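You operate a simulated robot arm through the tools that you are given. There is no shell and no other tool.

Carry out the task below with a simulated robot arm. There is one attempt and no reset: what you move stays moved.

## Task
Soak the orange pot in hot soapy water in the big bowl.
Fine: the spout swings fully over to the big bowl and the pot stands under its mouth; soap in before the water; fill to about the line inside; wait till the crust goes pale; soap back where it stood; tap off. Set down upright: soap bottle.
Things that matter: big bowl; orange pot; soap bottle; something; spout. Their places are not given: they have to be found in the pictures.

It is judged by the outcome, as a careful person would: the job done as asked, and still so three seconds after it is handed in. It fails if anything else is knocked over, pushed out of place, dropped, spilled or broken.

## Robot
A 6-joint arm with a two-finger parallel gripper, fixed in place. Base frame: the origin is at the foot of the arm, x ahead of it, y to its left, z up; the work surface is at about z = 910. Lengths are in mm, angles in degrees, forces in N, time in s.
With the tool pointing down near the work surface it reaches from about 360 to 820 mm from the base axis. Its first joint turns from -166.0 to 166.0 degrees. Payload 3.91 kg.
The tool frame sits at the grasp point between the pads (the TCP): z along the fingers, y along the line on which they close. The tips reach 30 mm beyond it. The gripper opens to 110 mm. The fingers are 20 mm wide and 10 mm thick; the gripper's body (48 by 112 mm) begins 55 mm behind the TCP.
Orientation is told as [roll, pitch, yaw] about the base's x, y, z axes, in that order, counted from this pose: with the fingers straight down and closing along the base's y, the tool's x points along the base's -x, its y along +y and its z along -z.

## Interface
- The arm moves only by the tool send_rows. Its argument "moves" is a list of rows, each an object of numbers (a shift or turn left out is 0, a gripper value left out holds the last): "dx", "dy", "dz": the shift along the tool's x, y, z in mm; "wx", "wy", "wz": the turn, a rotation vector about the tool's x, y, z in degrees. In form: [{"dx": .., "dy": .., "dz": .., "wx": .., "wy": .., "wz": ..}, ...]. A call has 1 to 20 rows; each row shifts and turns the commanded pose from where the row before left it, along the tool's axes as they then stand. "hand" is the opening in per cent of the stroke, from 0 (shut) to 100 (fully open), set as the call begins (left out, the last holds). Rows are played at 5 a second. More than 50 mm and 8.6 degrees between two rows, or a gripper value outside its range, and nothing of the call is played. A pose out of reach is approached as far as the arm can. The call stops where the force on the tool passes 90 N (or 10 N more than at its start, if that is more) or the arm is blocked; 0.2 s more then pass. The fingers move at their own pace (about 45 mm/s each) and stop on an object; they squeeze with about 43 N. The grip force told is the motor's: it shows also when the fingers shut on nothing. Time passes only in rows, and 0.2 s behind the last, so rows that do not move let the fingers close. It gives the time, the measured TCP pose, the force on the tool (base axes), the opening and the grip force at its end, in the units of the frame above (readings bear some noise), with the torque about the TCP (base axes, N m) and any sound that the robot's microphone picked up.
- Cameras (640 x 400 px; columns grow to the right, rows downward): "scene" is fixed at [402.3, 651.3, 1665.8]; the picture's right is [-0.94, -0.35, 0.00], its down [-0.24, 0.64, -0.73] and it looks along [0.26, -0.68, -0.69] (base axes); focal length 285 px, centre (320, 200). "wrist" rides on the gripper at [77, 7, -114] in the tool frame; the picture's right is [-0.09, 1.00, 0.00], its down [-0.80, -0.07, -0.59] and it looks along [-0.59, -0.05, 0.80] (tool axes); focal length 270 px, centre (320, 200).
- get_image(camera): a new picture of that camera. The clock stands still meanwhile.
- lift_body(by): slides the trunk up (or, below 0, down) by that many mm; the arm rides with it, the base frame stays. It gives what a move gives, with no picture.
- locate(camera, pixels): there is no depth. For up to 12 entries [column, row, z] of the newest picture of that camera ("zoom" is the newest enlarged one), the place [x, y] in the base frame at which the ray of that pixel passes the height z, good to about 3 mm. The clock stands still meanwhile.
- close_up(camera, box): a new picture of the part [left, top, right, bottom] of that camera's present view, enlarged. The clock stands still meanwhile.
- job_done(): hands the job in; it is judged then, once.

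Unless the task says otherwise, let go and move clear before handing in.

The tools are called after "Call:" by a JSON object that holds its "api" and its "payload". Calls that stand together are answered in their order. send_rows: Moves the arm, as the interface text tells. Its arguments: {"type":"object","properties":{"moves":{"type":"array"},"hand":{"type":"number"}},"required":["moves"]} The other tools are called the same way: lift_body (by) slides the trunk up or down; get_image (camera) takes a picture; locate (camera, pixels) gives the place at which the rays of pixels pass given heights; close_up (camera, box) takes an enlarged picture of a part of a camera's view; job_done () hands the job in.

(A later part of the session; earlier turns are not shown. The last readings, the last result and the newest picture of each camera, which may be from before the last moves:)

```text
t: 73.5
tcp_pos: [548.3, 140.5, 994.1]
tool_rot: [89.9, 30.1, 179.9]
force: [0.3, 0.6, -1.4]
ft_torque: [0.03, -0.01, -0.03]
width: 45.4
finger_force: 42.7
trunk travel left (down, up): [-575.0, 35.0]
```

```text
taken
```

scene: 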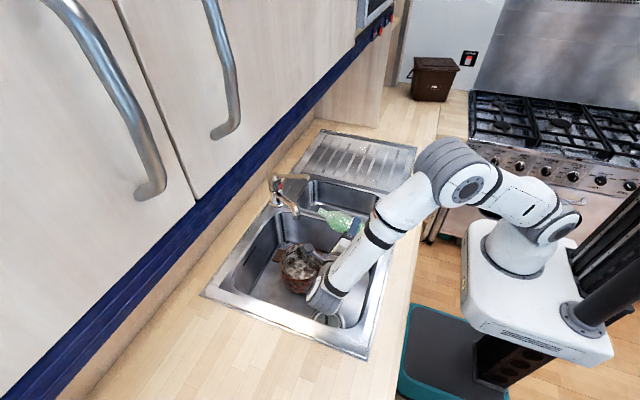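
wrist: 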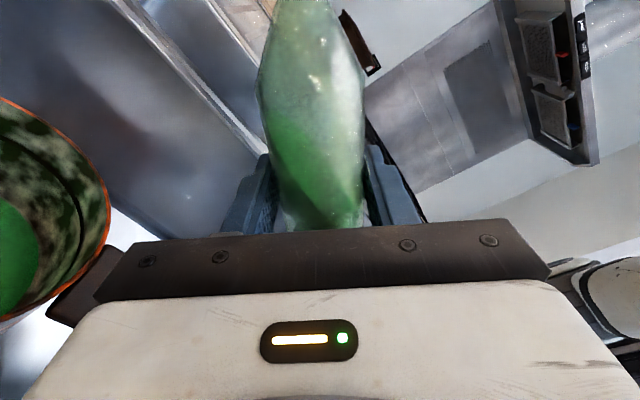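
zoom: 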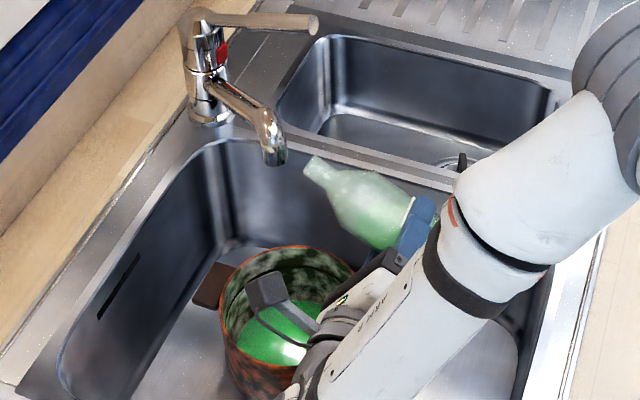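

The pot holds a pool of green soap, and the flow has stopped with the bottle at 60°. I'll back away from the spout, set the bottle upright, and rise for the return.

Call:
{"api": "send_rows", "payload": {"moves": [{"dx": -19.5, "dy": 11.2}, {"dx": -19.5, "dy": 11.2}, {"wz": 7.5}, {"wz": 7.5}, {"wz": 7.5}, {"wz": 7.5}, {"wz": 7.5}, {"wz": 7.5}, {"wz": 7.5}, {"wz": 7.5}, {"dx": 25}, {"dx": 25}, {"dx": 17}, {}]}}

Call:
{"api": "get_image", "payload": {"camera": "scene"}}

Call:
{"api": "get_image", "payload": {"camera": "wrist"}}

```text
t: 76.5
tcp_pos: [504.4, 140.8, 1064.9]
tool_rot: [-7.5, 89.9, 82.5]
force: [0.5, -0.3, -2.0]
ft_torque: [0.03, 0.0, -0.03]
width: 45.5
finger_force: 42.8
trunk travel left (down, up): [-575.0, 35.0]
```

```text
taken
```

scene: 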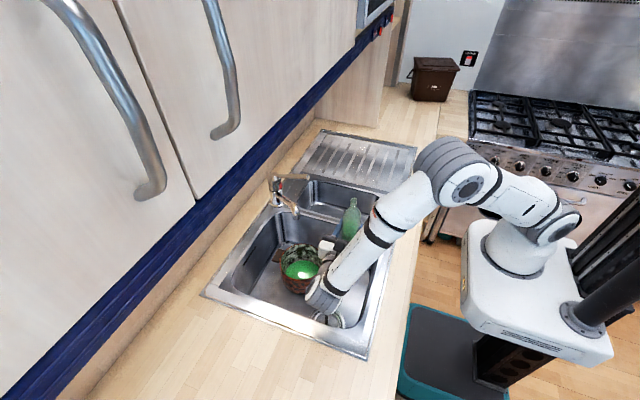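

```text
taken
```

wrist: 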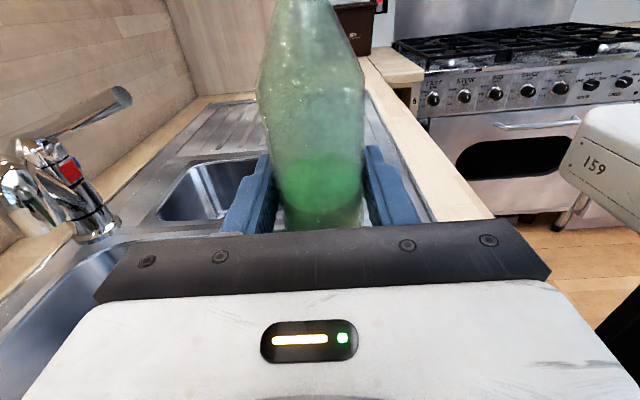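

The bottle is upright with less soap in it. I'll carry it back along the same way.

Call:
{"api": "send_rows", "payload": {"moves": [{"dz": 20}, {"dy": 1.5, "dz": 35}, {"dy": 1.5, "dz": 35}, {"dy": 1.5, "dz": 35}, {"dy": 1.5, "dz": 35}, {"dy": 1.5, "dz": 35}, {"dy": 1.5, "dz": 35}, {"dy": 1.5, "dz": 35}, {"dy": 1.5, "dz": 35}, {"dy": 1.5, "dz": 35}, {"dz": 20}, {}]}}

Call:
{"api": "send_rows", "payload": {"moves": [{"dz": 20}, {"dy": 1.6, "dz": 35}, {"dy": 1.6, "dz": 35}, {"dy": 1.6, "dz": 35}, {"dy": 1.6, "dz": 35}, {"dy": 1.6, "dz": 35}, {"dy": 1.6, "dz": 35}, {"dz": 20}, {}]}}

Call:
{"api": "get_image", "payload": {"camera": "wrist"}}

```text
t: 79.1
tcp_pos: [490.1, -214.2, 1059.3]
tool_rot: [-12.2, 90.0, 77.8]
force: [-1.0, -0.4, -2.0]
ft_torque: [0.02, -0.01, -0.01]
width: 45.5
finger_force: 43.2
trunk travel left (down, up): [-575.0, 35.0]
```

```text
t: 81.1
tcp_pos: [481.3, -463.8, 1058.3]
tool_rot: [-5.2, 89.9, 84.8]
force: [0.2, -0.1, -1.9]
ft_torque: [0.02, -0.01, -0.01]
width: 45.4
finger_force: 43.2
trunk travel left (down, up): [-575.0, 35.0]
```

```text
taken
```

wrist: 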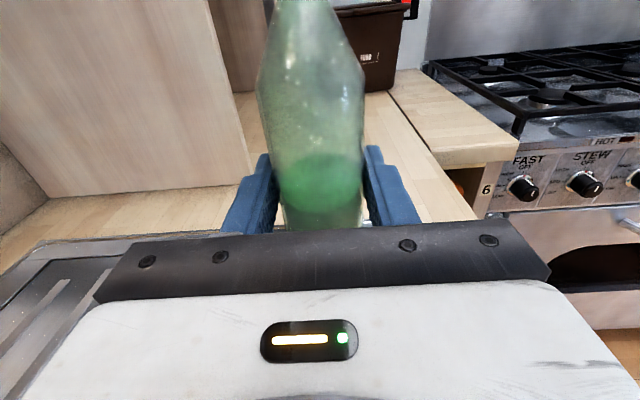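

I'm at (481,-464,1058), and I need (478,-500,984). I'll align and then lower, slowly at the end.

Call:
{"api": "send_rows", "payload": {"moves": [{"dy": 1.2, "dz": 20}, {"dy": 1.2, "dz": 16.5}, {"dx": -25}, {"dx": -25}, {"dx": -15}, {}]}}

Call:
{"api": "send_rows", "payload": {"moves": [{"dx": -3}, {"dx": -2}, {}]}}

Call:
{"api": "get_image", "payload": {"camera": "wrist"}}

```text
t: 82.5
tcp_pos: [478.5, -501.0, 996.3]
tool_rot: [-10.6, 89.9, 79.4]
force: [-0.6, -0.2, -2.4]
ft_torque: [0.02, -0.02, 0.01]
width: 45.4
finger_force: 43.3
trunk travel left (down, up): [-575.0, 35.0]
```

```text
t: 83.3
tcp_pos: [478.0, -501.5, 991.1]
tool_rot: [-11.5, 89.9, 78.5]
force: [0.1, -0.3, -1.9]
ft_torque: [0.04, -0.03, -0.02]
width: 45.6
finger_force: 42.6
trunk travel left (down, up): [-575.0, 35.0]
```

```text
taken
```

wrist: 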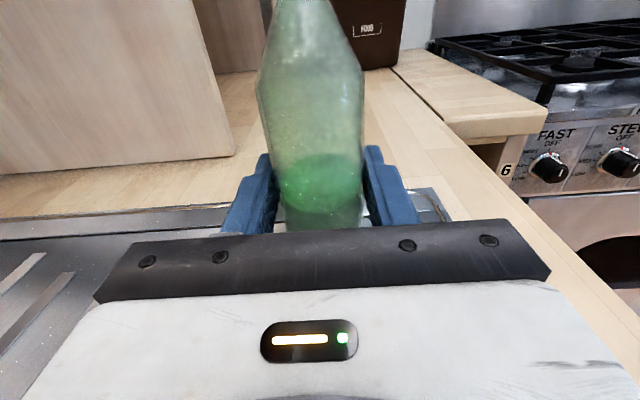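

The bottle is about 7 mm above where it stood. I'll lower in small steps until the force shows contact.

Call:
{"api": "send_rows", "payload": {"moves": [{"dx": -3}, {}]}}

Call:
{"api": "send_rows", "payload": {"moves": [{"dx": -2}, {}]}}

Call:
{"api": "send_rows", "payload": {"moves": [{"dx": -2}, {}]}}

```text
t: 83.9
tcp_pos: [476.4, -502.2, 986.2]
tool_rot: [-17.5, 89.9, 72.6]
force: [-1.2, 0.0, -2.2]
ft_torque: [0.03, -0.02, 0.0]
width: 45.4
finger_force: 43.0
trunk travel left (down, up): [-575.0, 35.0]
```

```text
t: 84.5
tcp_pos: [477.6, -500.0, 986.5]
tool_rot: [-16.3, 89.9, 73.8]
force: [1.0, 0.0, -1.9]
ft_torque: [0.06, 0.01, 0.02]
width: 45.3
finger_force: 42.8
trunk travel left (down, up): [-575.0, 35.0]
```

```text
t: 85.1
tcp_pos: [478.1, -501.1, 984.1]
tool_rot: [-54.7, 89.9, 35.1]
force: [-1.2, 0.3, 3.3]
ft_torque: [0.04, 0.15, 0.02]
width: 45.3
finger_force: 42.7
trunk travel left (down, up): [-575.0, 35.0]
```

The force turned to +3.3 N at z 984, so the bottle stands where it was. I'll open the fingers and back straight out.

Call:
{"api": "send_rows", "payload": {"hand": 100, "moves": [{}, {}, {}, {}, {}]}}

Call:
{"api": "send_rows", "payload": {"moves": [{"dz": -20}, {"dz": -35}, {"dz": -35}, {"dz": -35}, {"dz": -35}, {}]}}

Call:
{"api": "get_image", "payload": {"camera": "wrist"}}

```text
t: 86.3
tcp_pos: [477.7, -500.7, 984.6]
tool_rot: [-17.3, 90.0, 72.6]
force: [0.7, 0.2, 0.5]
ft_torque: [-0.01, 0.0, 0.06]
width: 110.2
finger_force: 0.1
trunk travel left (down, up): [-575.0, 35.0]
```

```text
t: 87.7
tcp_pos: [477.1, -342.5, 984.8]
tool_rot: [-21.1, 89.9, 68.9]
force: [-0.2, -0.3, 1.1]
ft_torque: [0.0, 0.01, -0.01]
width: 110.0
finger_force: 0.0
trunk travel left (down, up): [-575.0, 35.0]
```

```text
taken
```

wrist: 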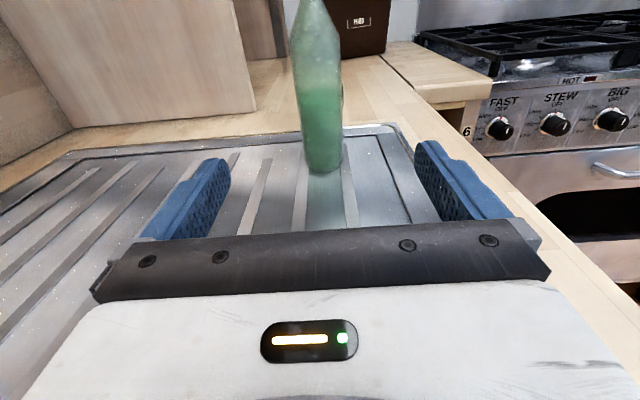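

The bottle stands upright in its old place. Next I'll turn the tool toward the tap: go up, pitch down 40°, then swing the heading round to +x.

Call:
{"api": "send_rows", "payload": {"hand": 60, "moves": [{"dx": 33, "dy": -16.6, "dz": -28.4}, {"dx": 33, "dy": -16.6, "dz": -28.4}, {"dx": 33, "dy": -16.6, "dz": -28.4}, {"dx": 33, "dy": -16.6, "dz": -28.4}, {"dx": 33, "dy": -16.6, "dz": -28.4}, {"wy": -8}, {"wy": -8}, {"wy": -8}, {"wy": -8}, {"wy": -8}, {}]}}

Call:
{"api": "get_image", "payload": {"camera": "scene"}}

Call:
{"api": "close_up", "payload": {"camera": "scene", "box": [260, 200, 360, 300]}}

```text
t: 90.1
tcp_pos: [561.0, -200.1, 1150.8]
tool_rot: [-0.1, 49.8, 90.0]
force: [-0.1, 0.9, -0.3]
ft_torque: [0.01, -0.01, -0.02]
width: 66.1
finger_force: 0.1
trunk travel left (down, up): [-575.0, 35.0]
```

```text
taken
```

scene: 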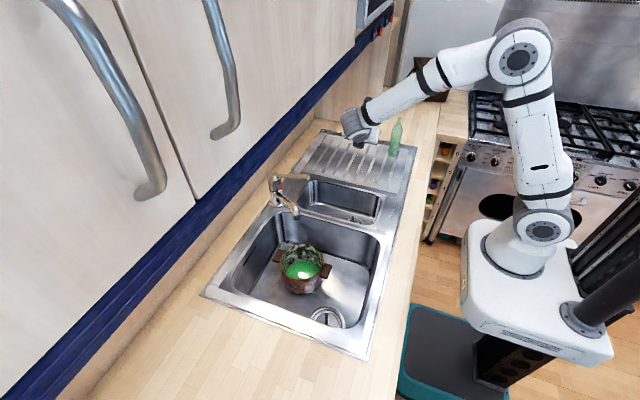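

```text
4.00 times, centred on (310, 250) of scene
```

zoom: 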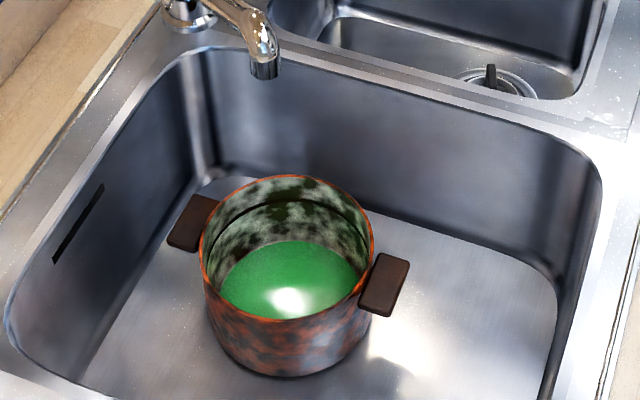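

The pot shows a green pool, with the dark fill line visible high on its inner wall (zoom ~(280,205)). Now I'll swing the heading to +x toward the tap.

Call:
{"api": "send_rows", "payload": {"moves": [{"wx": 6.28, "wz": -5.27}, {"wx": 6.28, "wz": -5.27}, {"wx": 6.28, "wz": -5.27}, {"wx": 6.28, "wz": -5.27}, {"wx": 6.28, "wz": -5.27}, {"wx": 6.28, "wz": -5.27}, {"wx": 6.28, "wz": -5.27}, {"wx": 6.28, "wz": -5.27}, {"wx": 6.28, "wz": -5.27}, {"wx": 6.28, "wz": -5.27}, {"wx": 6.28, "wz": -5.27}, {}]}}

Call:
{"api": "get_image", "payload": {"camera": "scene"}}

Call:
{"api": "get_image", "payload": {"camera": "wrist"}}

```text
t: 92.7
tcp_pos: [568.5, -147.6, 1154.8]
tool_rot: [0.3, 42.4, 173.2]
force: [-0.4, 0.0, -0.5]
ft_torque: [0.03, 0.01, 0.02]
width: 65.9
finger_force: 0.1
out of reach, approached as far as the arm can: row 9, 10, 11
trunk travel left (down, up): [-575.0, 35.0]
```

```text
taken
```

scene: 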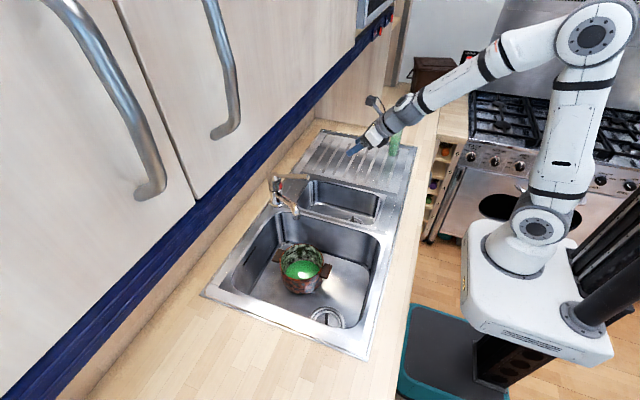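

```text
taken
```

wrist: 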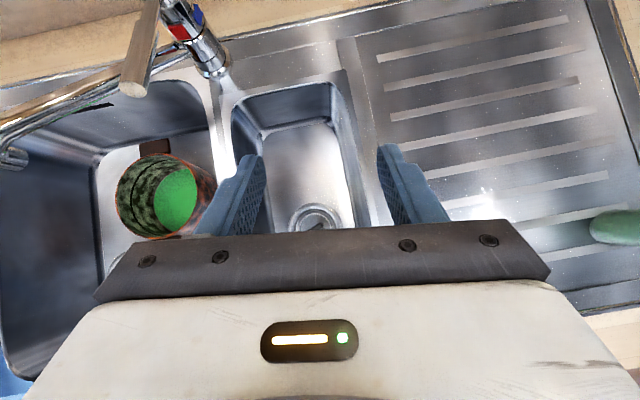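

The last rows were out of reach, so the arm stopped short of the commanded pose. This view is useful though: lever end (135,85), red mark (178,30), blue mark (198,15) and the pot (165,200). I'll move on toward a point in front of the lever, which is well within reach.

Call:
{"api": "send_rows", "payload": {"moves": [{"dx": 7.1, "dy": -38.4, "dz": 14.7}, {"dx": 7.1, "dy": -38.4, "dz": 14.7}, {"dx": 7.1, "dy": -38.4, "dz": 14.7}, {"dx": 7.1, "dy": -38.4, "dz": 14.7}, {"dx": 7.1, "dy": -38.4, "dz": 14.7}, {}]}}

Call:
{"api": "get_image", "payload": {"camera": "wrist"}}

Call:
{"api": "close_up", "payload": {"camera": "scene", "box": [240, 130, 380, 230]}}

```text
t: 94.1
tcp_pos: [654.9, -0.0, 1123.1]
tool_rot: [0.5, 42.5, 173.2]
force: [-0.1, 0.9, 0.0]
ft_torque: [0.01, -0.01, -0.02]
width: 66.1
finger_force: 0.0
out of reach, approached as far as the arm can: row 3, 4
trunk travel left (down, up): [-575.0, 35.0]
```

```text
taken
```

wrist: 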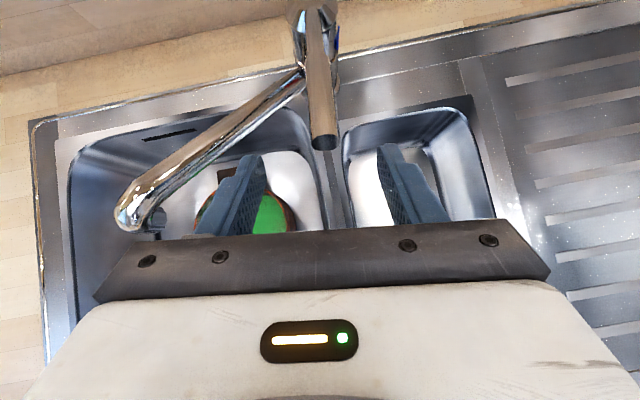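

```text
4.00 times, centred on (310, 180) of scene
```

zoom: 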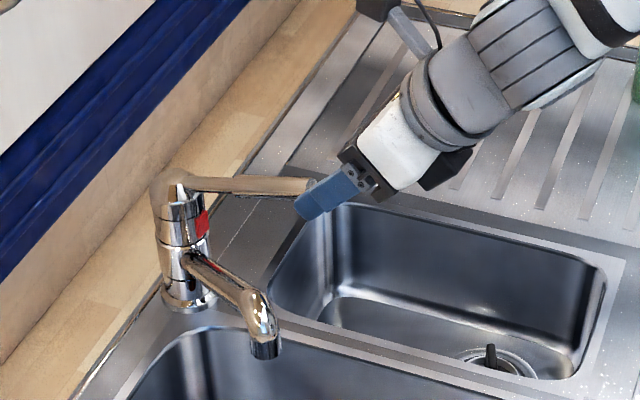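

The tool now points at the lever with heading -7° and 42° tilt, which nearly matches the lever's own direction. The lever end shows at wrist (325,140), between the fingers. I'll locate it.

Call:
{"api": "locate", "payload": {"camera": "wrist", "pixels": [[325, 141, 1070], [325, 141, 1080], [325, 141, 1090], [318, 60, 1060], [318, 60, 1070], [318, 60, 1080], [318, 20, 1060]]}}

Call:
{"api": "close_up", "payload": {"camera": "wrist", "box": [240, 0, 420, 220]}}

Call:
{"api": "close_up", "payload": {"camera": "scene", "box": [265, 150, 345, 210]}}

```text
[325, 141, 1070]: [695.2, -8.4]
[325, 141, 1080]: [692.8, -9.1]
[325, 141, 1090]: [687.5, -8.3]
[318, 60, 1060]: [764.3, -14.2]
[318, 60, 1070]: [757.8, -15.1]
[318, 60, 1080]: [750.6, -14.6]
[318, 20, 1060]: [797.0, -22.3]
```

```text
1.82 times, centred on (330, 110) of wrist
```

zoom: 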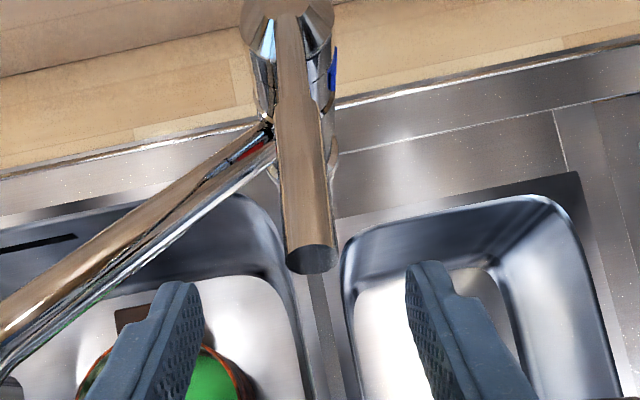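

```text
6.67 times, centred on (305, 180) of scene
```

zoom: 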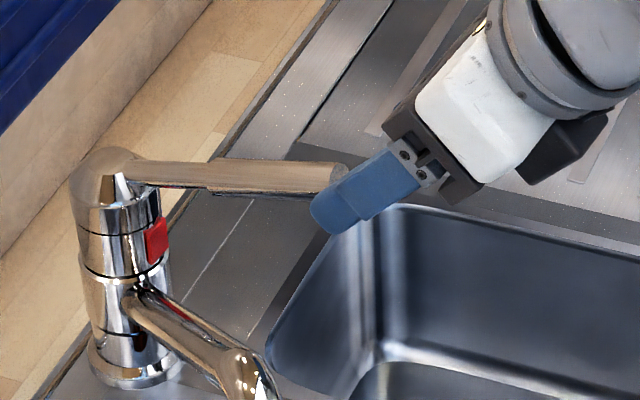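

The lever end is at (692,-8.5,1082). I'll bring the open fingers astride the lever about 20 mm from its end.

Call:
{"api": "send_rows", "payload": {"moves": [{"dx": 4.5, "dy": 1.1, "dz": 23.5}, {"dx": 4.5, "dy": 1.1, "dz": 23.5}, {"dx": 4.5, "dy": 1.2, "dz": 23.7}, {}]}}

Call:
{"api": "get_image", "payload": {"camera": "wrist"}}

Call:
{"api": "close_up", "payload": {"camera": "scene", "box": [265, 150, 345, 210]}}

```text
t: 95.1
tcp_pos: [714.4, -12.5, 1080.0]
tool_rot: [0.4, 42.3, 173.0]
force: [0.3, 0.1, 0.1]
ft_torque: [-0.02, -0.01, -0.04]
width: 65.9
finger_force: 0.2
trunk travel left (down, up): [-575.0, 35.0]
```

```text
taken
```

wrist: 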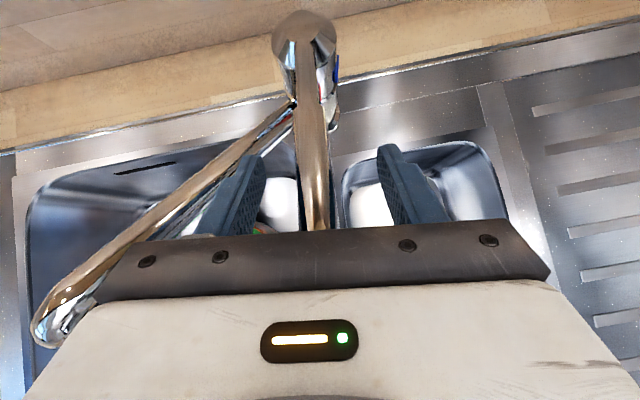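

```text
6.67 times, centred on (305, 180) of scene
```

zoom: 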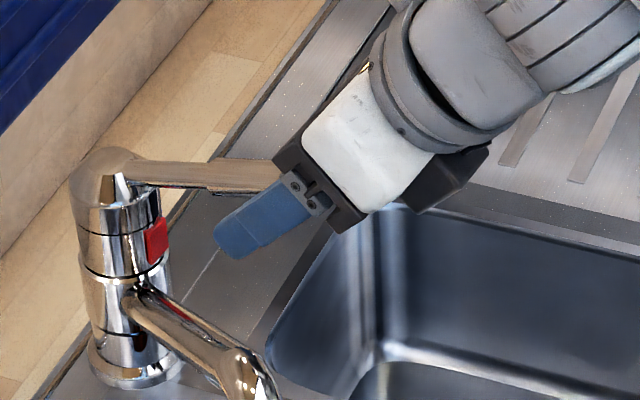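

The lever lies between the fingers, about 3 mm off centre (column ~314 against 320). I'll centre on it and close.

Call:
{"api": "send_rows", "payload": {"hand": 0, "moves": [{"dy": -3}, {}, {}, {}, {}, {}]}}

Call:
{"api": "get_image", "payload": {"camera": "wrist"}}

Call:
{"api": "close_up", "payload": {"camera": "scene", "box": [265, 150, 345, 210]}}

```text
t: 96.5
tcp_pos: [715.2, -10.8, 1078.9]
tool_rot: [0.4, 42.4, 173.2]
force: [-0.4, -5.2, -1.6]
ft_torque: [0.5, 0.04, 1.75]
width: 20.2
finger_force: 44.6
trunk travel left (down, up): [-575.0, 35.0]
```

```text
taken
```

wrist: 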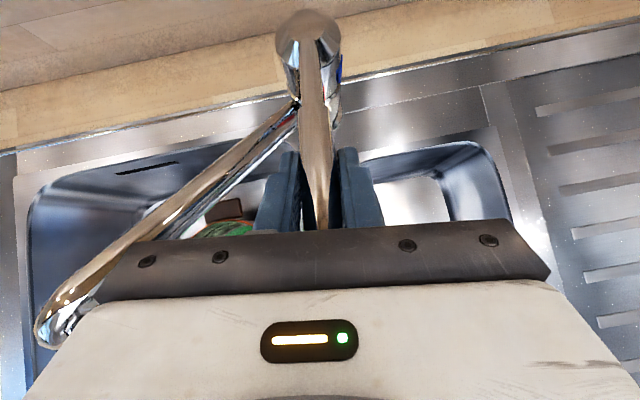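

```text
6.67 times, centred on (305, 180) of scene
```

zoom: 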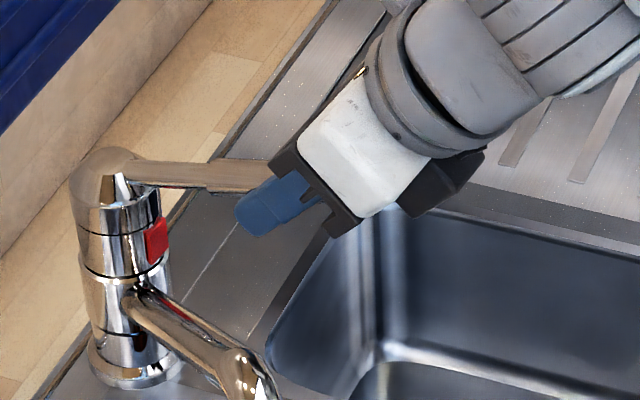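

Closed at 20.2 mm, but a 1.75 N·m twist shows that my heading is about 2° off the lever's. I'll ease the heading to relieve that before lifting.

Call:
{"api": "send_rows", "payload": {"moves": [{"wx": 1.3, "wz": -1.4}, {}]}}

```text
t: 97.1
tcp_pos: [714.8, -10.4, 1078.7]
tool_rot: [0.4, 42.4, 175.0]
force: [-0.5, -6.7, -0.7]
ft_torque: [0.2, 0.1, 0.14]
width: 19.6
finger_force: 45.2
trunk travel left (down, up): [-575.0, 35.0]
```

The twist is gone, leaving a -6.7 N side push. I'll shift 1 mm toward -y, then lift the lever a little.

Call:
{"api": "send_rows", "payload": {"moves": [{"dy": 1}, {}]}}

Call:
{"api": "send_rows", "payload": {"moves": [{"dx": 4, "dz": -3.1}, {}]}}

Call:
{"api": "close_up", "payload": {"camera": "scene", "box": [250, 150, 370, 290]}}

```text
t: 97.7
tcp_pos: [715.1, -11.8, 1078.9]
tool_rot: [0.5, 42.4, 175.1]
force: [0.5, -4.8, 1.1]
ft_torque: [0.07, 0.22, 0.28]
width: 19.2
finger_force: 44.9
trunk travel left (down, up): [-575.0, 35.0]
```

```text
t: 98.3
tcp_pos: [715.4, -9.8, 1081.0]
tool_rot: [0.3, 42.2, 175.1]
force: [-4.3, -2.7, -12.4]
ft_torque: [0.16, 1.35, 0.35]
width: 19.5
finger_force: 44.8
trunk travel left (down, up): [-575.0, 35.0]
```

```text
2.86 times, centred on (310, 220) of scene
```

zoom: 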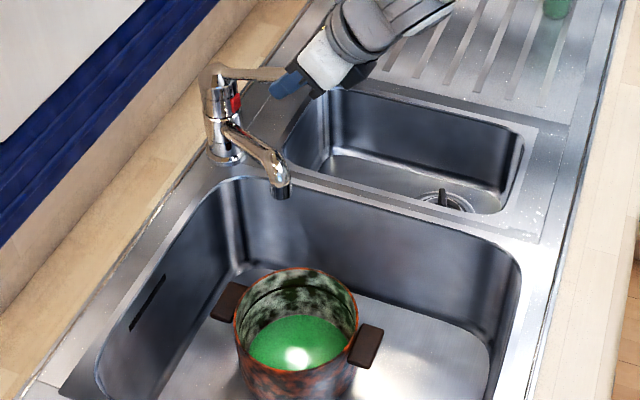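

The lever resists at -12 N after ~2 mm and no water flows yet. I'll lift a bit more while watching the force.

Call:
{"api": "send_rows", "payload": {"moves": [{"dx": 4, "dz": -3.1}, {}]}}

Call:
{"api": "close_up", "payload": {"camera": "scene", "box": [250, 150, 370, 290]}}

```text
t: 98.9
tcp_pos: [717.5, -10.3, 1087.7]
tool_rot: [0.4, 42.3, 175.1]
force: [-2.6, -1.7, -13.9]
ft_torque: [0.29, 1.32, 0.42]
width: 19.1
finger_force: 45.0
trunk travel left (down, up): [-575.0, 35.0]
```

```text
2.86 times, centred on (310, 220) of scene
```

zoom: 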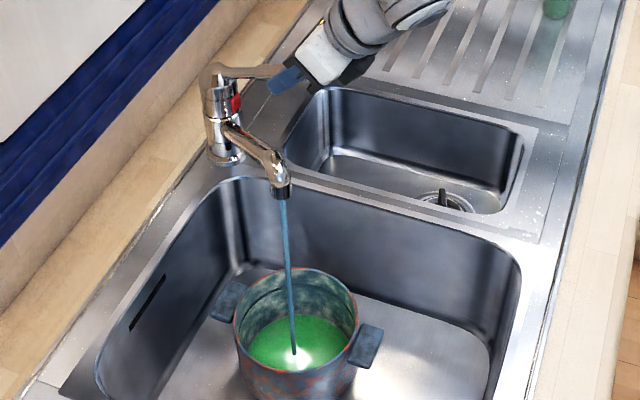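

Water is running, but the stream looks bluish and the pot's handles have taken a blue tint. The clock stands still while I look closer for a sign of hot or cold.

Call:
{"api": "close_up", "payload": {"camera": "scene", "box": [270, 205, 340, 285]}}

Call:
{"api": "close_up", "payload": {"camera": "scene", "box": [260, 155, 330, 215]}}

Call:
{"api": "get_image", "payload": {"camera": "wrist"}}

```text
5.00 times, centred on (305, 245) of scene
```

zoom: 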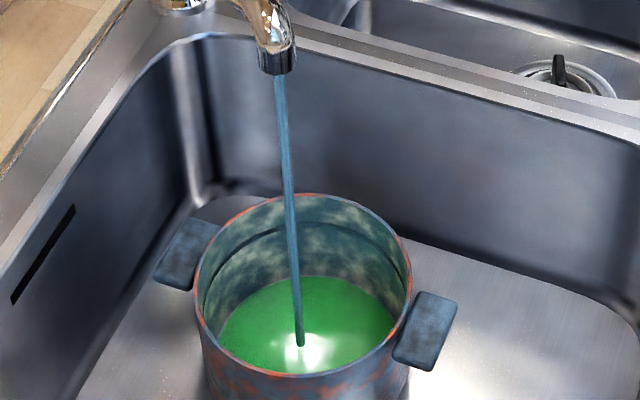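

```text
6.67 times, centred on (295, 185) of scene
```

zoom: 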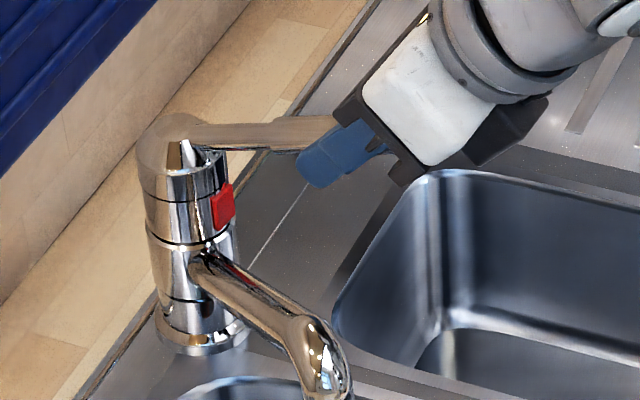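

```text
taken
```

wrist: 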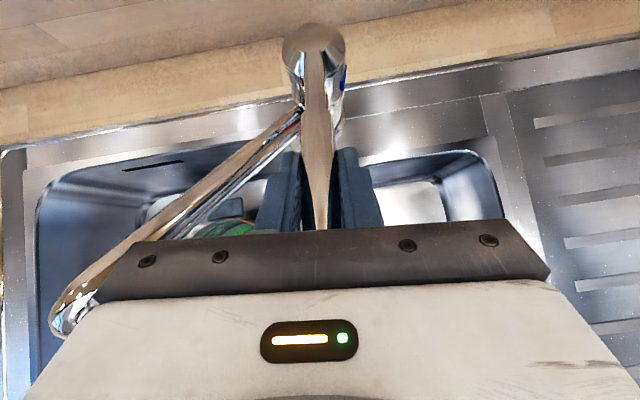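

The stream and pot look cold-blue, yet the lever stands over the red mark. It may only be the first water from the pipe. I'll let this thin stream run another 0.6 s and compare.

Call:
{"api": "send_rows", "payload": {"moves": [{}, {}]}}

Call:
{"api": "close_up", "payload": {"camera": "scene", "box": [270, 205, 340, 285]}}

```text
t: 99.5
tcp_pos: [717.6, -11.2, 1086.8]
tool_rot: [0.4, 42.4, 175.1]
force: [-1.9, -2.1, -11.0]
ft_torque: [0.23, 1.32, 0.41]
width: 19.5
finger_force: 45.0
trunk travel left (down, up): [-575.0, 35.0]
```

```text
5.00 times, centred on (305, 245) of scene
```

zoom: 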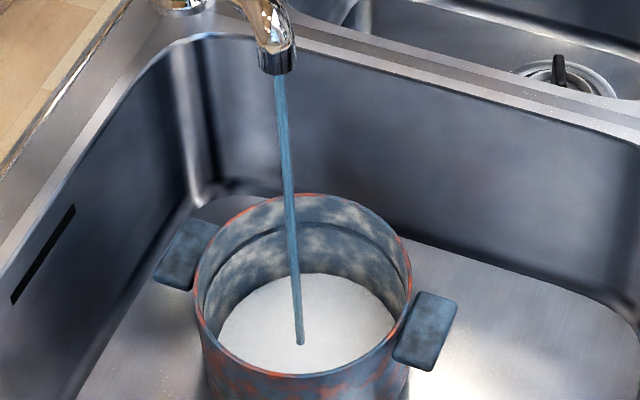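

The soap has foamed white, but the stream is still plainly blue, so this is cold water. The lever's turn must set the heat, so I'll test a small turn to the left (+y) and watch the force and the stream.

Call:
{"api": "send_rows", "payload": {"moves": [{"dy": -5.2, "wx": -1.7, "wz": 1.85}]}}

Call:
{"api": "close_up", "payload": {"camera": "scene", "box": [270, 205, 340, 285]}}

```text
t: 99.9
tcp_pos: [717.7, -10.1, 1087.6]
tool_rot: [0.2, 42.4, 172.3]
force: [1.3, -22.5, -8.4]
ft_torque: [0.7, 0.5, 2.21]
width: 20.7
finger_force: 44.4
trunk travel left (down, up): [-575.0, 35.0]
```

```text
5.00 times, centred on (305, 245) of scene
```

zoom: 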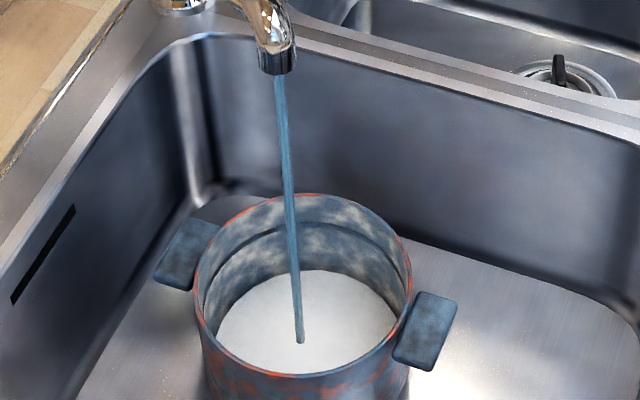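

Leftward the lever does not give (Fy -22 N, no motion), so it is at its left stop. I'll turn it the other way, to the right (-y).

Call:
{"api": "send_rows", "payload": {"moves": [{"dy": 10.4, "wx": 3.4, "wz": -3.7}, {"dy": 10.4, "wx": 3.4, "wz": -3.7}]}}

Call:
{"api": "close_up", "payload": {"camera": "scene", "box": [270, 205, 340, 285]}}

```text
t: 100.5
tcp_pos: [717.6, -15.9, 1088.2]
tool_rot: [0.9, 43.1, 178.7]
force: [-4.4, -0.3, -11.4]
ft_torque: [-0.01, 1.34, -0.11]
width: 19.3
finger_force: 45.2
out of reach, approached as far as the arm can: row 2
trunk travel left (down, up): [-575.0, 35.0]
```

```text
5.00 times, centred on (305, 245) of scene
```

zoom: 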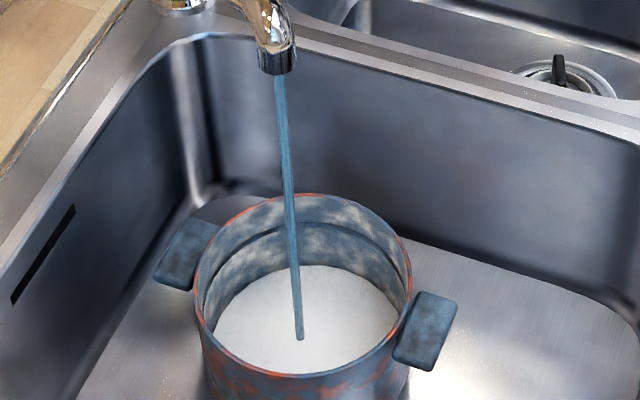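

The lever turns freely to the right, so it had been at its left stop, and the water is still cold. I'll shut the flow now by lowering the lever, so no more cold water goes in while I work this out.

Call:
{"api": "send_rows", "payload": {"moves": [{"dx": -4, "dz": 3.1}, {"dx": -4.5, "dz": 3.5}, {}]}}

Call:
{"api": "close_up", "payload": {"camera": "scene", "box": [250, 150, 370, 290]}}

Call:
{"api": "close_up", "payload": {"camera": "scene", "box": [260, 155, 330, 215]}}

```text
t: 101.3
tcp_pos: [716.8, -16.6, 1086.8]
tool_rot: [0.8, 43.5, 178.5]
force: [-0.6, 4.1, 14.1]
ft_torque: [0.08, -1.33, 0.31]
width: 19.1
finger_force: 44.8
out of reach, approached as far as the arm can: row 2
trunk travel left (down, up): [-575.0, 35.0]
```

```text
2.86 times, centred on (310, 220) of scene
```

zoom: 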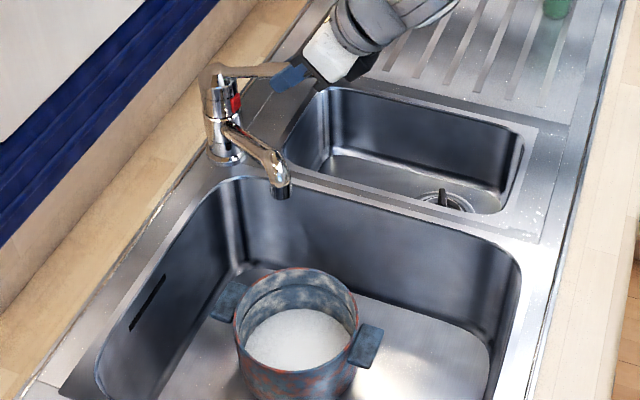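

```text
6.67 times, centred on (295, 185) of scene
```

zoom: 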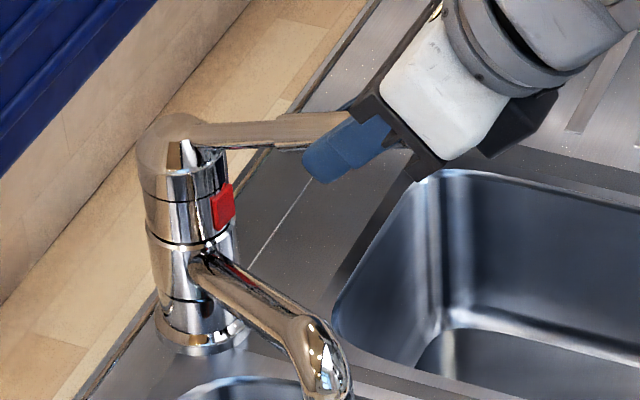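

The flow stopped. In this wrist position the arm is close to a joint limit ("out of reach" near heading 0), so I'll release the lever, back off, and roll the wrist 180° for a freer grip.

Call:
{"api": "send_rows", "payload": {"hand": 60, "moves": [{}, {}, {}, {}]}}

Call:
{"api": "send_rows", "payload": {"moves": [{"dz": -25}, {"dz": -35}, {"dz": -40}, {}]}}

Call:
{"api": "get_image", "payload": {"camera": "wrist"}}

Call:
{"api": "close_up", "payload": {"camera": "scene", "box": [240, 150, 370, 290]}}

```text
t: 102.3
tcp_pos: [715.5, -16.5, 1083.7]
tool_rot: [0.9, 43.2, 178.4]
force: [-0.3, 0.4, -0.7]
ft_torque: [0.02, 0.04, -0.02]
width: 66.1
finger_force: 0.1
trunk travel left (down, up): [-575.0, 35.0]
```

```text
t: 103.3
tcp_pos: [648.9, -13.1, 1155.3]
tool_rot: [0.9, 43.2, 178.5]
force: [0.5, -0.4, 0.1]
ft_torque: [0.01, 0.0, 0.01]
width: 66.4
finger_force: 0.1
trunk travel left (down, up): [-575.0, 35.0]
```

```text
taken
```

wrist: 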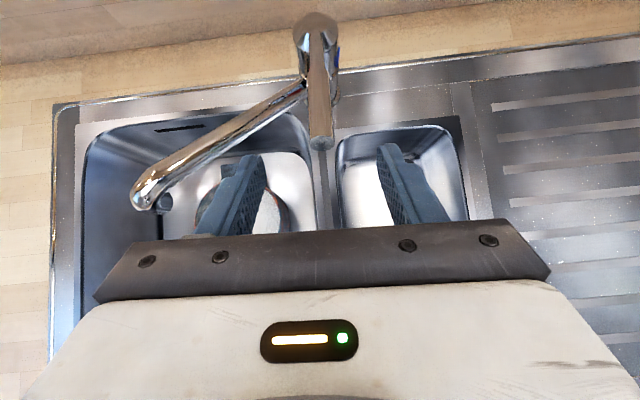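

```text
2.86 times, centred on (305, 220) of scene
```

zoom: 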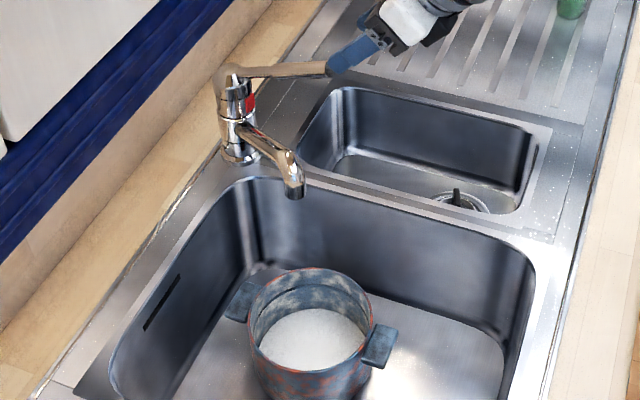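

The water is off, and the pot looks blue and partly filled with foam. I'll look closely at how the foam level compares with the dark line inside.

Call:
{"api": "close_up", "payload": {"camera": "scene", "box": [278, 240, 328, 290]}}

Call:
{"api": "close_up", "payload": {"camera": "scene", "box": [262, 165, 312, 205]}}

Call:
{"api": "close_up", "payload": {"camera": "wrist", "box": [270, 0, 370, 160]}}

```text
8.00 times, centred on (303, 265) of scene
```

zoom: 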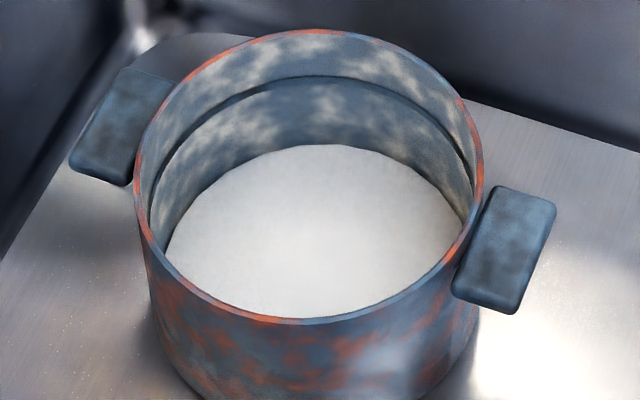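

```text
10.00 times, centred on (287, 185) of scene
```

zoom: 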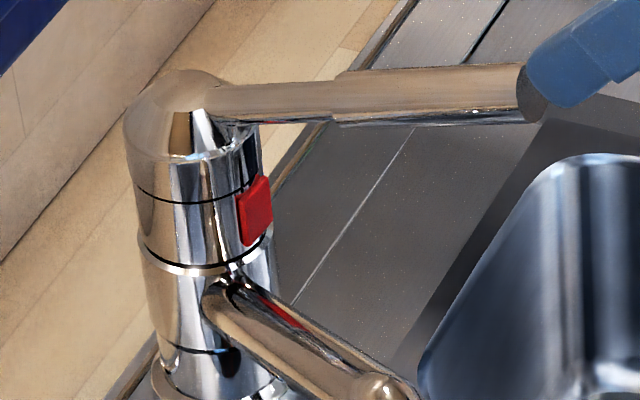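

```text
2.50 times, centred on (320, 80) of wrist
```

zoom: 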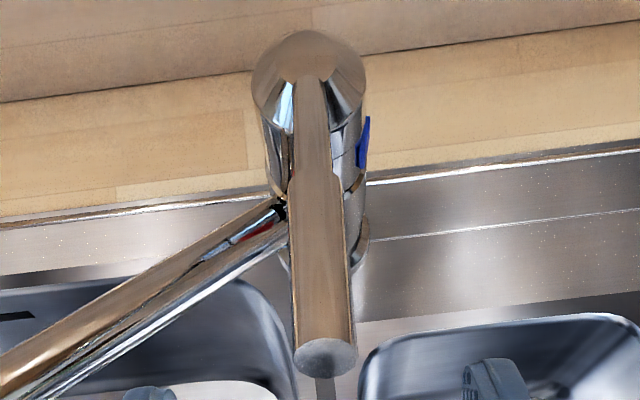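

The foam stands well below the line: about 29 mm of liquid against roughly 71 mm for the line. The lever at its left stop gave cold, so hot must come from turning it right. I'll roll the wrist 180° about the tool axis for a freer posture.

Call:
{"api": "send_rows", "payload": {"moves": [{"wz": 8.4}, {"wz": 8.4}, {"wz": 8.4}, {"wz": 8.4}, {"wz": 8.4}, {"wz": 8.4}, {"wz": 8.4}, {"wz": 8.4}, {"wz": 8.4}, {"wz": 8.4}, {"wz": 8.4}, {}]}}

Call:
{"api": "send_rows", "payload": {"moves": [{"wz": 8.4}, {"wz": 8.4}, {"wz": 8.4}, {"wz": 8.4}, {"wz": 8.4}, {"wz": 8.4}, {"wz": 8.4}, {"wz": 8.4}, {"wz": 8.4}, {"wz": 8.4}, {"wz": 4}, {}]}}

Call:
{"api": "get_image", "payload": {"camera": "wrist"}}

Call:
{"api": "get_image", "payload": {"camera": "scene"}}

```text
t: 105.9
tcp_pos: [648.3, -13.0, 1154.5]
tool_rot: [-43.3, -1.0, 86.1]
force: [-0.5, -0.2, 0.9]
ft_torque: [0.0, 0.0, 0.0]
width: 66.0
finger_force: 0.1
trunk travel left (down, up): [-575.0, 35.0]
```

```text
t: 108.5
tcp_pos: [649.2, -13.5, 1154.0]
tool_rot: [-0.4, -43.4, -2.2]
force: [0.3, 0.2, 0.5]
ft_torque: [0.02, 0.01, -0.01]
width: 66.1
finger_force: 0.1
trunk travel left (down, up): [-575.0, 35.0]
```

```text
taken
```

wrist: 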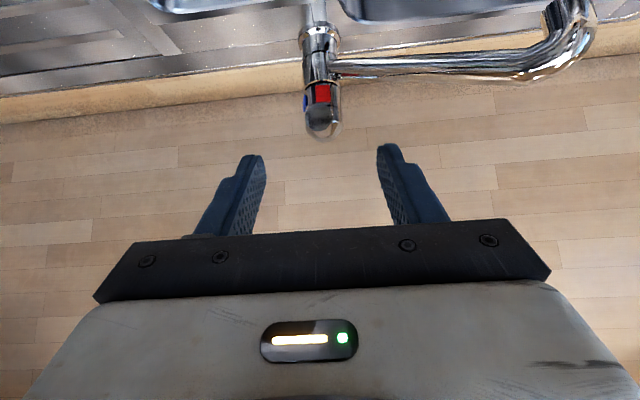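

```text
taken
```

scene: 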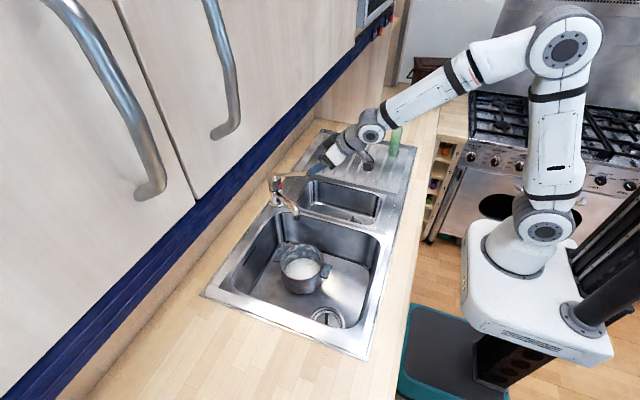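

Call:
{"api": "close_up", "payload": {"camera": "wrist", "box": [280, 20, 370, 150]}}

Call:
{"api": "close_up", "payload": {"camera": "scene", "box": [278, 240, 328, 290]}}

```text
3.08 times, centred on (325, 85) of wrist
```

zoom: 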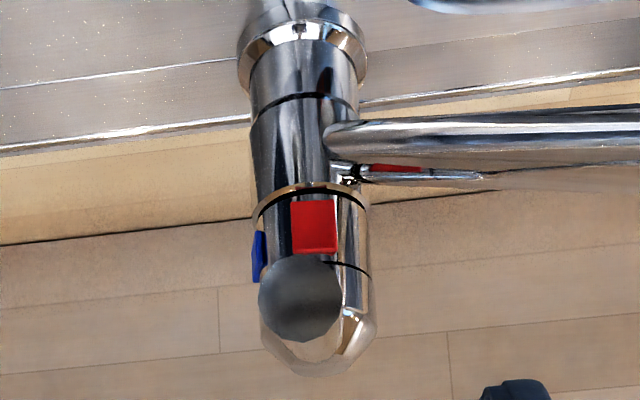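

```text
8.00 times, centred on (303, 265) of scene
```

zoom: 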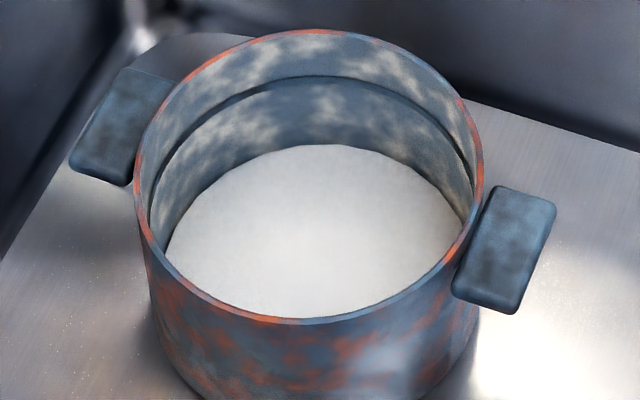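

The red tab faces front at about 175° and the blue at about 265°; the lever stands over the red yet ran cold, so I'll test turning it to the right. I'll move in straight along the tool axis and regrip it.

Call:
{"api": "send_rows", "payload": {"moves": [{"dz": 35}, {"dz": 35}, {"dz": 28}, {}]}}

Call:
{"api": "get_image", "payload": {"camera": "wrist"}}

Call:
{"api": "close_up", "payload": {"camera": "scene", "box": [260, 155, 330, 215]}}

```text
t: 109.5
tcp_pos: [717.3, -15.6, 1084.9]
tool_rot: [-0.5, -43.2, -2.0]
force: [0.1, 0.3, -0.1]
ft_torque: [0.0, 0.0, 0.0]
width: 66.0
finger_force: 0.2
trunk travel left (down, up): [-575.0, 35.0]
```

```text
taken
```

wrist: 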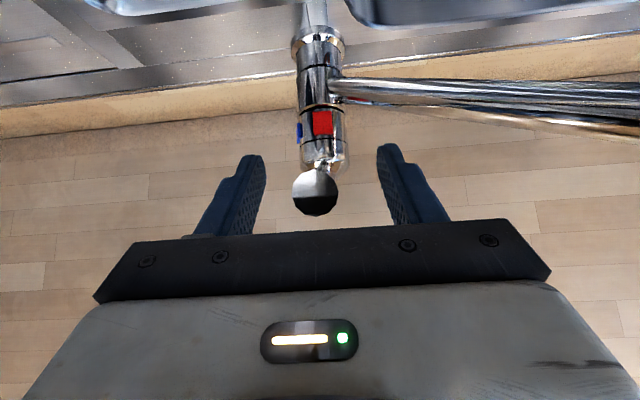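

```text
6.67 times, centred on (295, 185) of scene
```

zoom: 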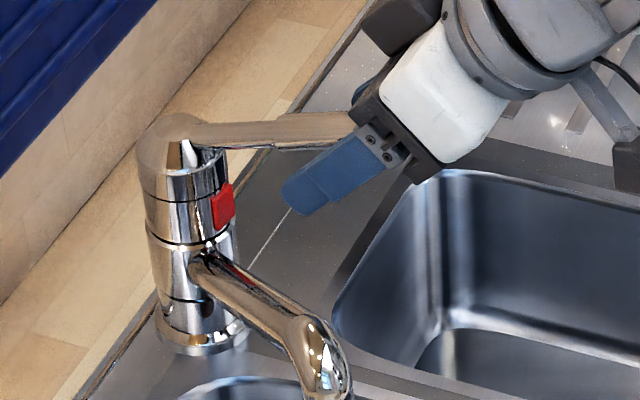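

The lever is about 2.5 mm to the left of the TCP in this view. I'll centre and close.

Call:
{"api": "send_rows", "payload": {"hand": 0, "moves": [{"dy": -2.5}, {}, {}, {}, {}, {}]}}

```text
t: 110.9
tcp_pos: [716.8, -17.5, 1083.3]
tool_rot: [-0.5, -43.2, -2.0]
force: [1.7, 7.8, -1.1]
ft_torque: [0.41, -0.05, 0.97]
width: 19.5
finger_force: 45.1
trunk travel left (down, up): [-575.0, 35.0]
```

Gripped again. I'll turn the lever right along its arc in 5° steps, checking the force after the first ones.

Call:
{"api": "send_rows", "payload": {"moves": [{"dx": -0.31, "dy": -9.76, "dz": 0.29, "wx": -3.42, "wz": -3.65}, {"dx": -0.31, "dy": -9.76, "dz": 0.29, "wx": -3.42, "wz": -3.65}, {}]}}

Call:
{"api": "send_rows", "payload": {"moves": [{"dx": -0.31, "dy": -9.76, "dz": 0.29, "wx": -3.42, "wz": -3.65}, {"dx": -0.31, "dy": -9.76, "dz": 0.29, "wx": -3.42, "wz": -3.65}, {"dx": -0.31, "dy": -9.76, "dz": 0.29, "wx": -3.42, "wz": -3.65}, {}]}}

Call:
{"api": "close_up", "payload": {"camera": "scene", "box": [240, 150, 370, 290]}}

Call:
{"api": "get_image", "payload": {"camera": "wrist"}}

```text
t: 111.7
tcp_pos: [715.8, -35.4, 1083.3]
tool_rot: [-0.5, -43.1, 8.0]
force: [11.9, 16.0, 3.2]
ft_torque: [0.79, -0.9, 1.53]
width: 19.6
finger_force: 45.1
trunk travel left (down, up): [-575.0, 35.0]
```

```text
t: 112.7
tcp_pos: [725.1, -63.7, 1082.9]
tool_rot: [-0.6, -43.0, 23.2]
force: [11.8, 20.2, 0.8]
ft_torque: [0.97, -0.64, 1.56]
width: 19.7
finger_force: 45.0
trunk travel left (down, up): [-575.0, 35.0]
```

```text
2.86 times, centred on (305, 220) of scene
```

zoom: 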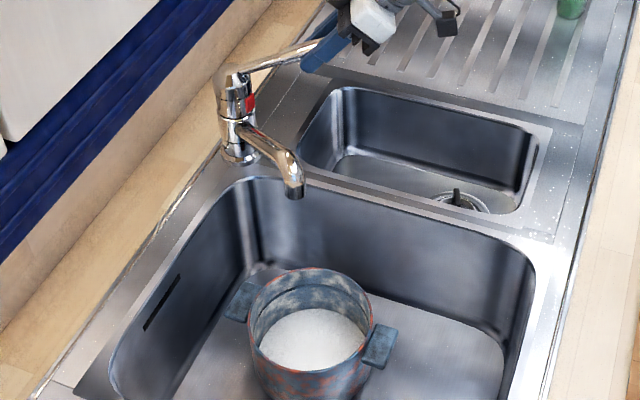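

```text
taken
```

wrist: 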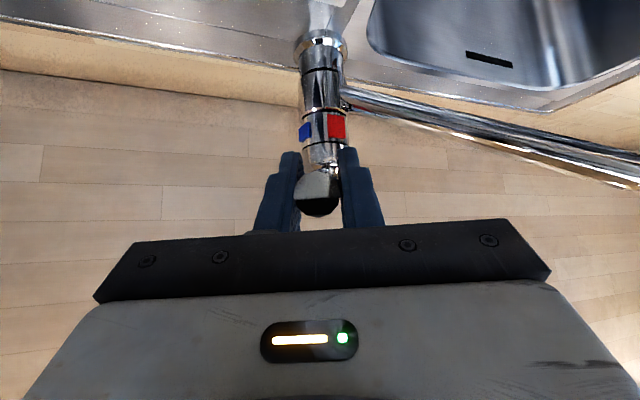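

The lever moved to about 203°, now between the red tab (right) and the blue tab (left), and the tabs stayed fixed. I'll lift it slightly for a short test of the colour.

Call:
{"api": "send_rows", "payload": {"moves": [{"dx": -4, "dz": -3}, {"dx": -2.5, "dz": -1.9}]}}

Call:
{"api": "close_up", "payload": {"camera": "scene", "box": [260, 190, 340, 290]}}

```text
t: 113.3
tcp_pos: [724.8, -63.7, 1088.1]
tool_rot: [-0.4, -42.8, 23.0]
force: [-1.9, 16.5, -15.5]
ft_torque: [-0.03, 1.45, 1.64]
width: 20.4
finger_force: 45.6
trunk travel left (down, up): [-575.0, 35.0]
```

```text
4.00 times, centred on (300, 240) of scene
```

zoom: 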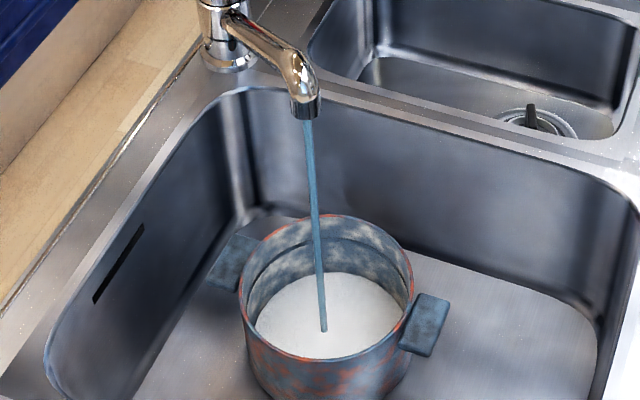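

Call:
{"api": "close_up", "payload": {"camera": "scene", "box": [270, 205, 340, 285]}}

Call:
{"api": "close_up", "payload": {"camera": "wrist", "box": [260, 60, 400, 220]}}

```text
5.00 times, centred on (305, 245) of scene
```

zoom: 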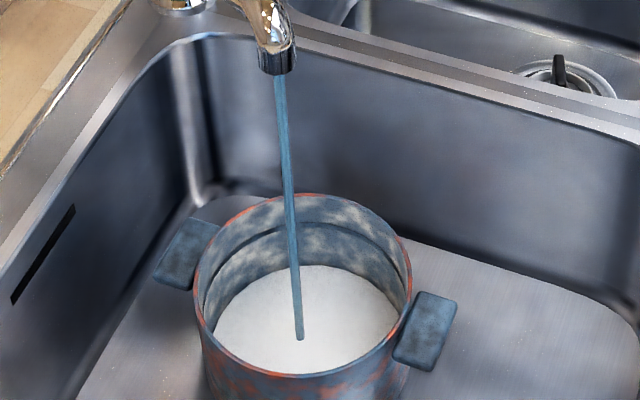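

```text
2.50 times, centred on (330, 140) of wrist
```

zoom: 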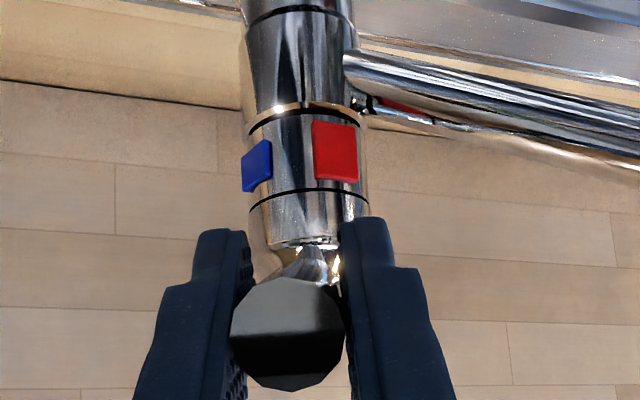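

The stream looks just as blue here. I'll shut it again, turn further right, and do one more brief test there.

Call:
{"api": "send_rows", "payload": {"moves": [{"dx": 4, "dz": 3}, {"dx": 4, "dz": 3}, {}]}}

Call:
{"api": "close_up", "payload": {"camera": "scene", "box": [260, 190, 340, 290]}}

```text
t: 114.1
tcp_pos: [723.1, -65.4, 1085.2]
tool_rot: [-0.7, -43.3, 23.1]
force: [1.4, 17.9, 8.3]
ft_torque: [1.18, -0.92, 1.64]
width: 19.9
finger_force: 45.0
trunk travel left (down, up): [-575.0, 35.0]
```

```text
4.00 times, centred on (300, 240) of scene
```

zoom: 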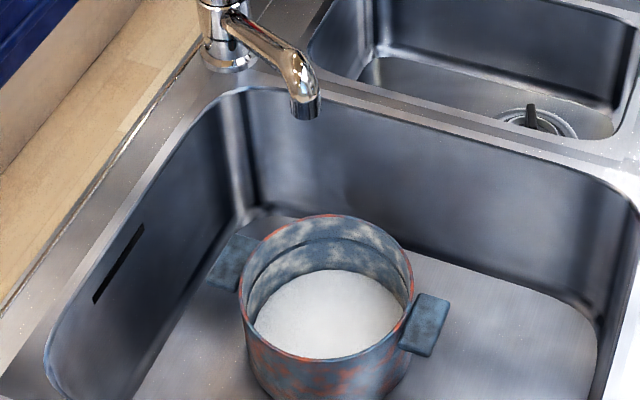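

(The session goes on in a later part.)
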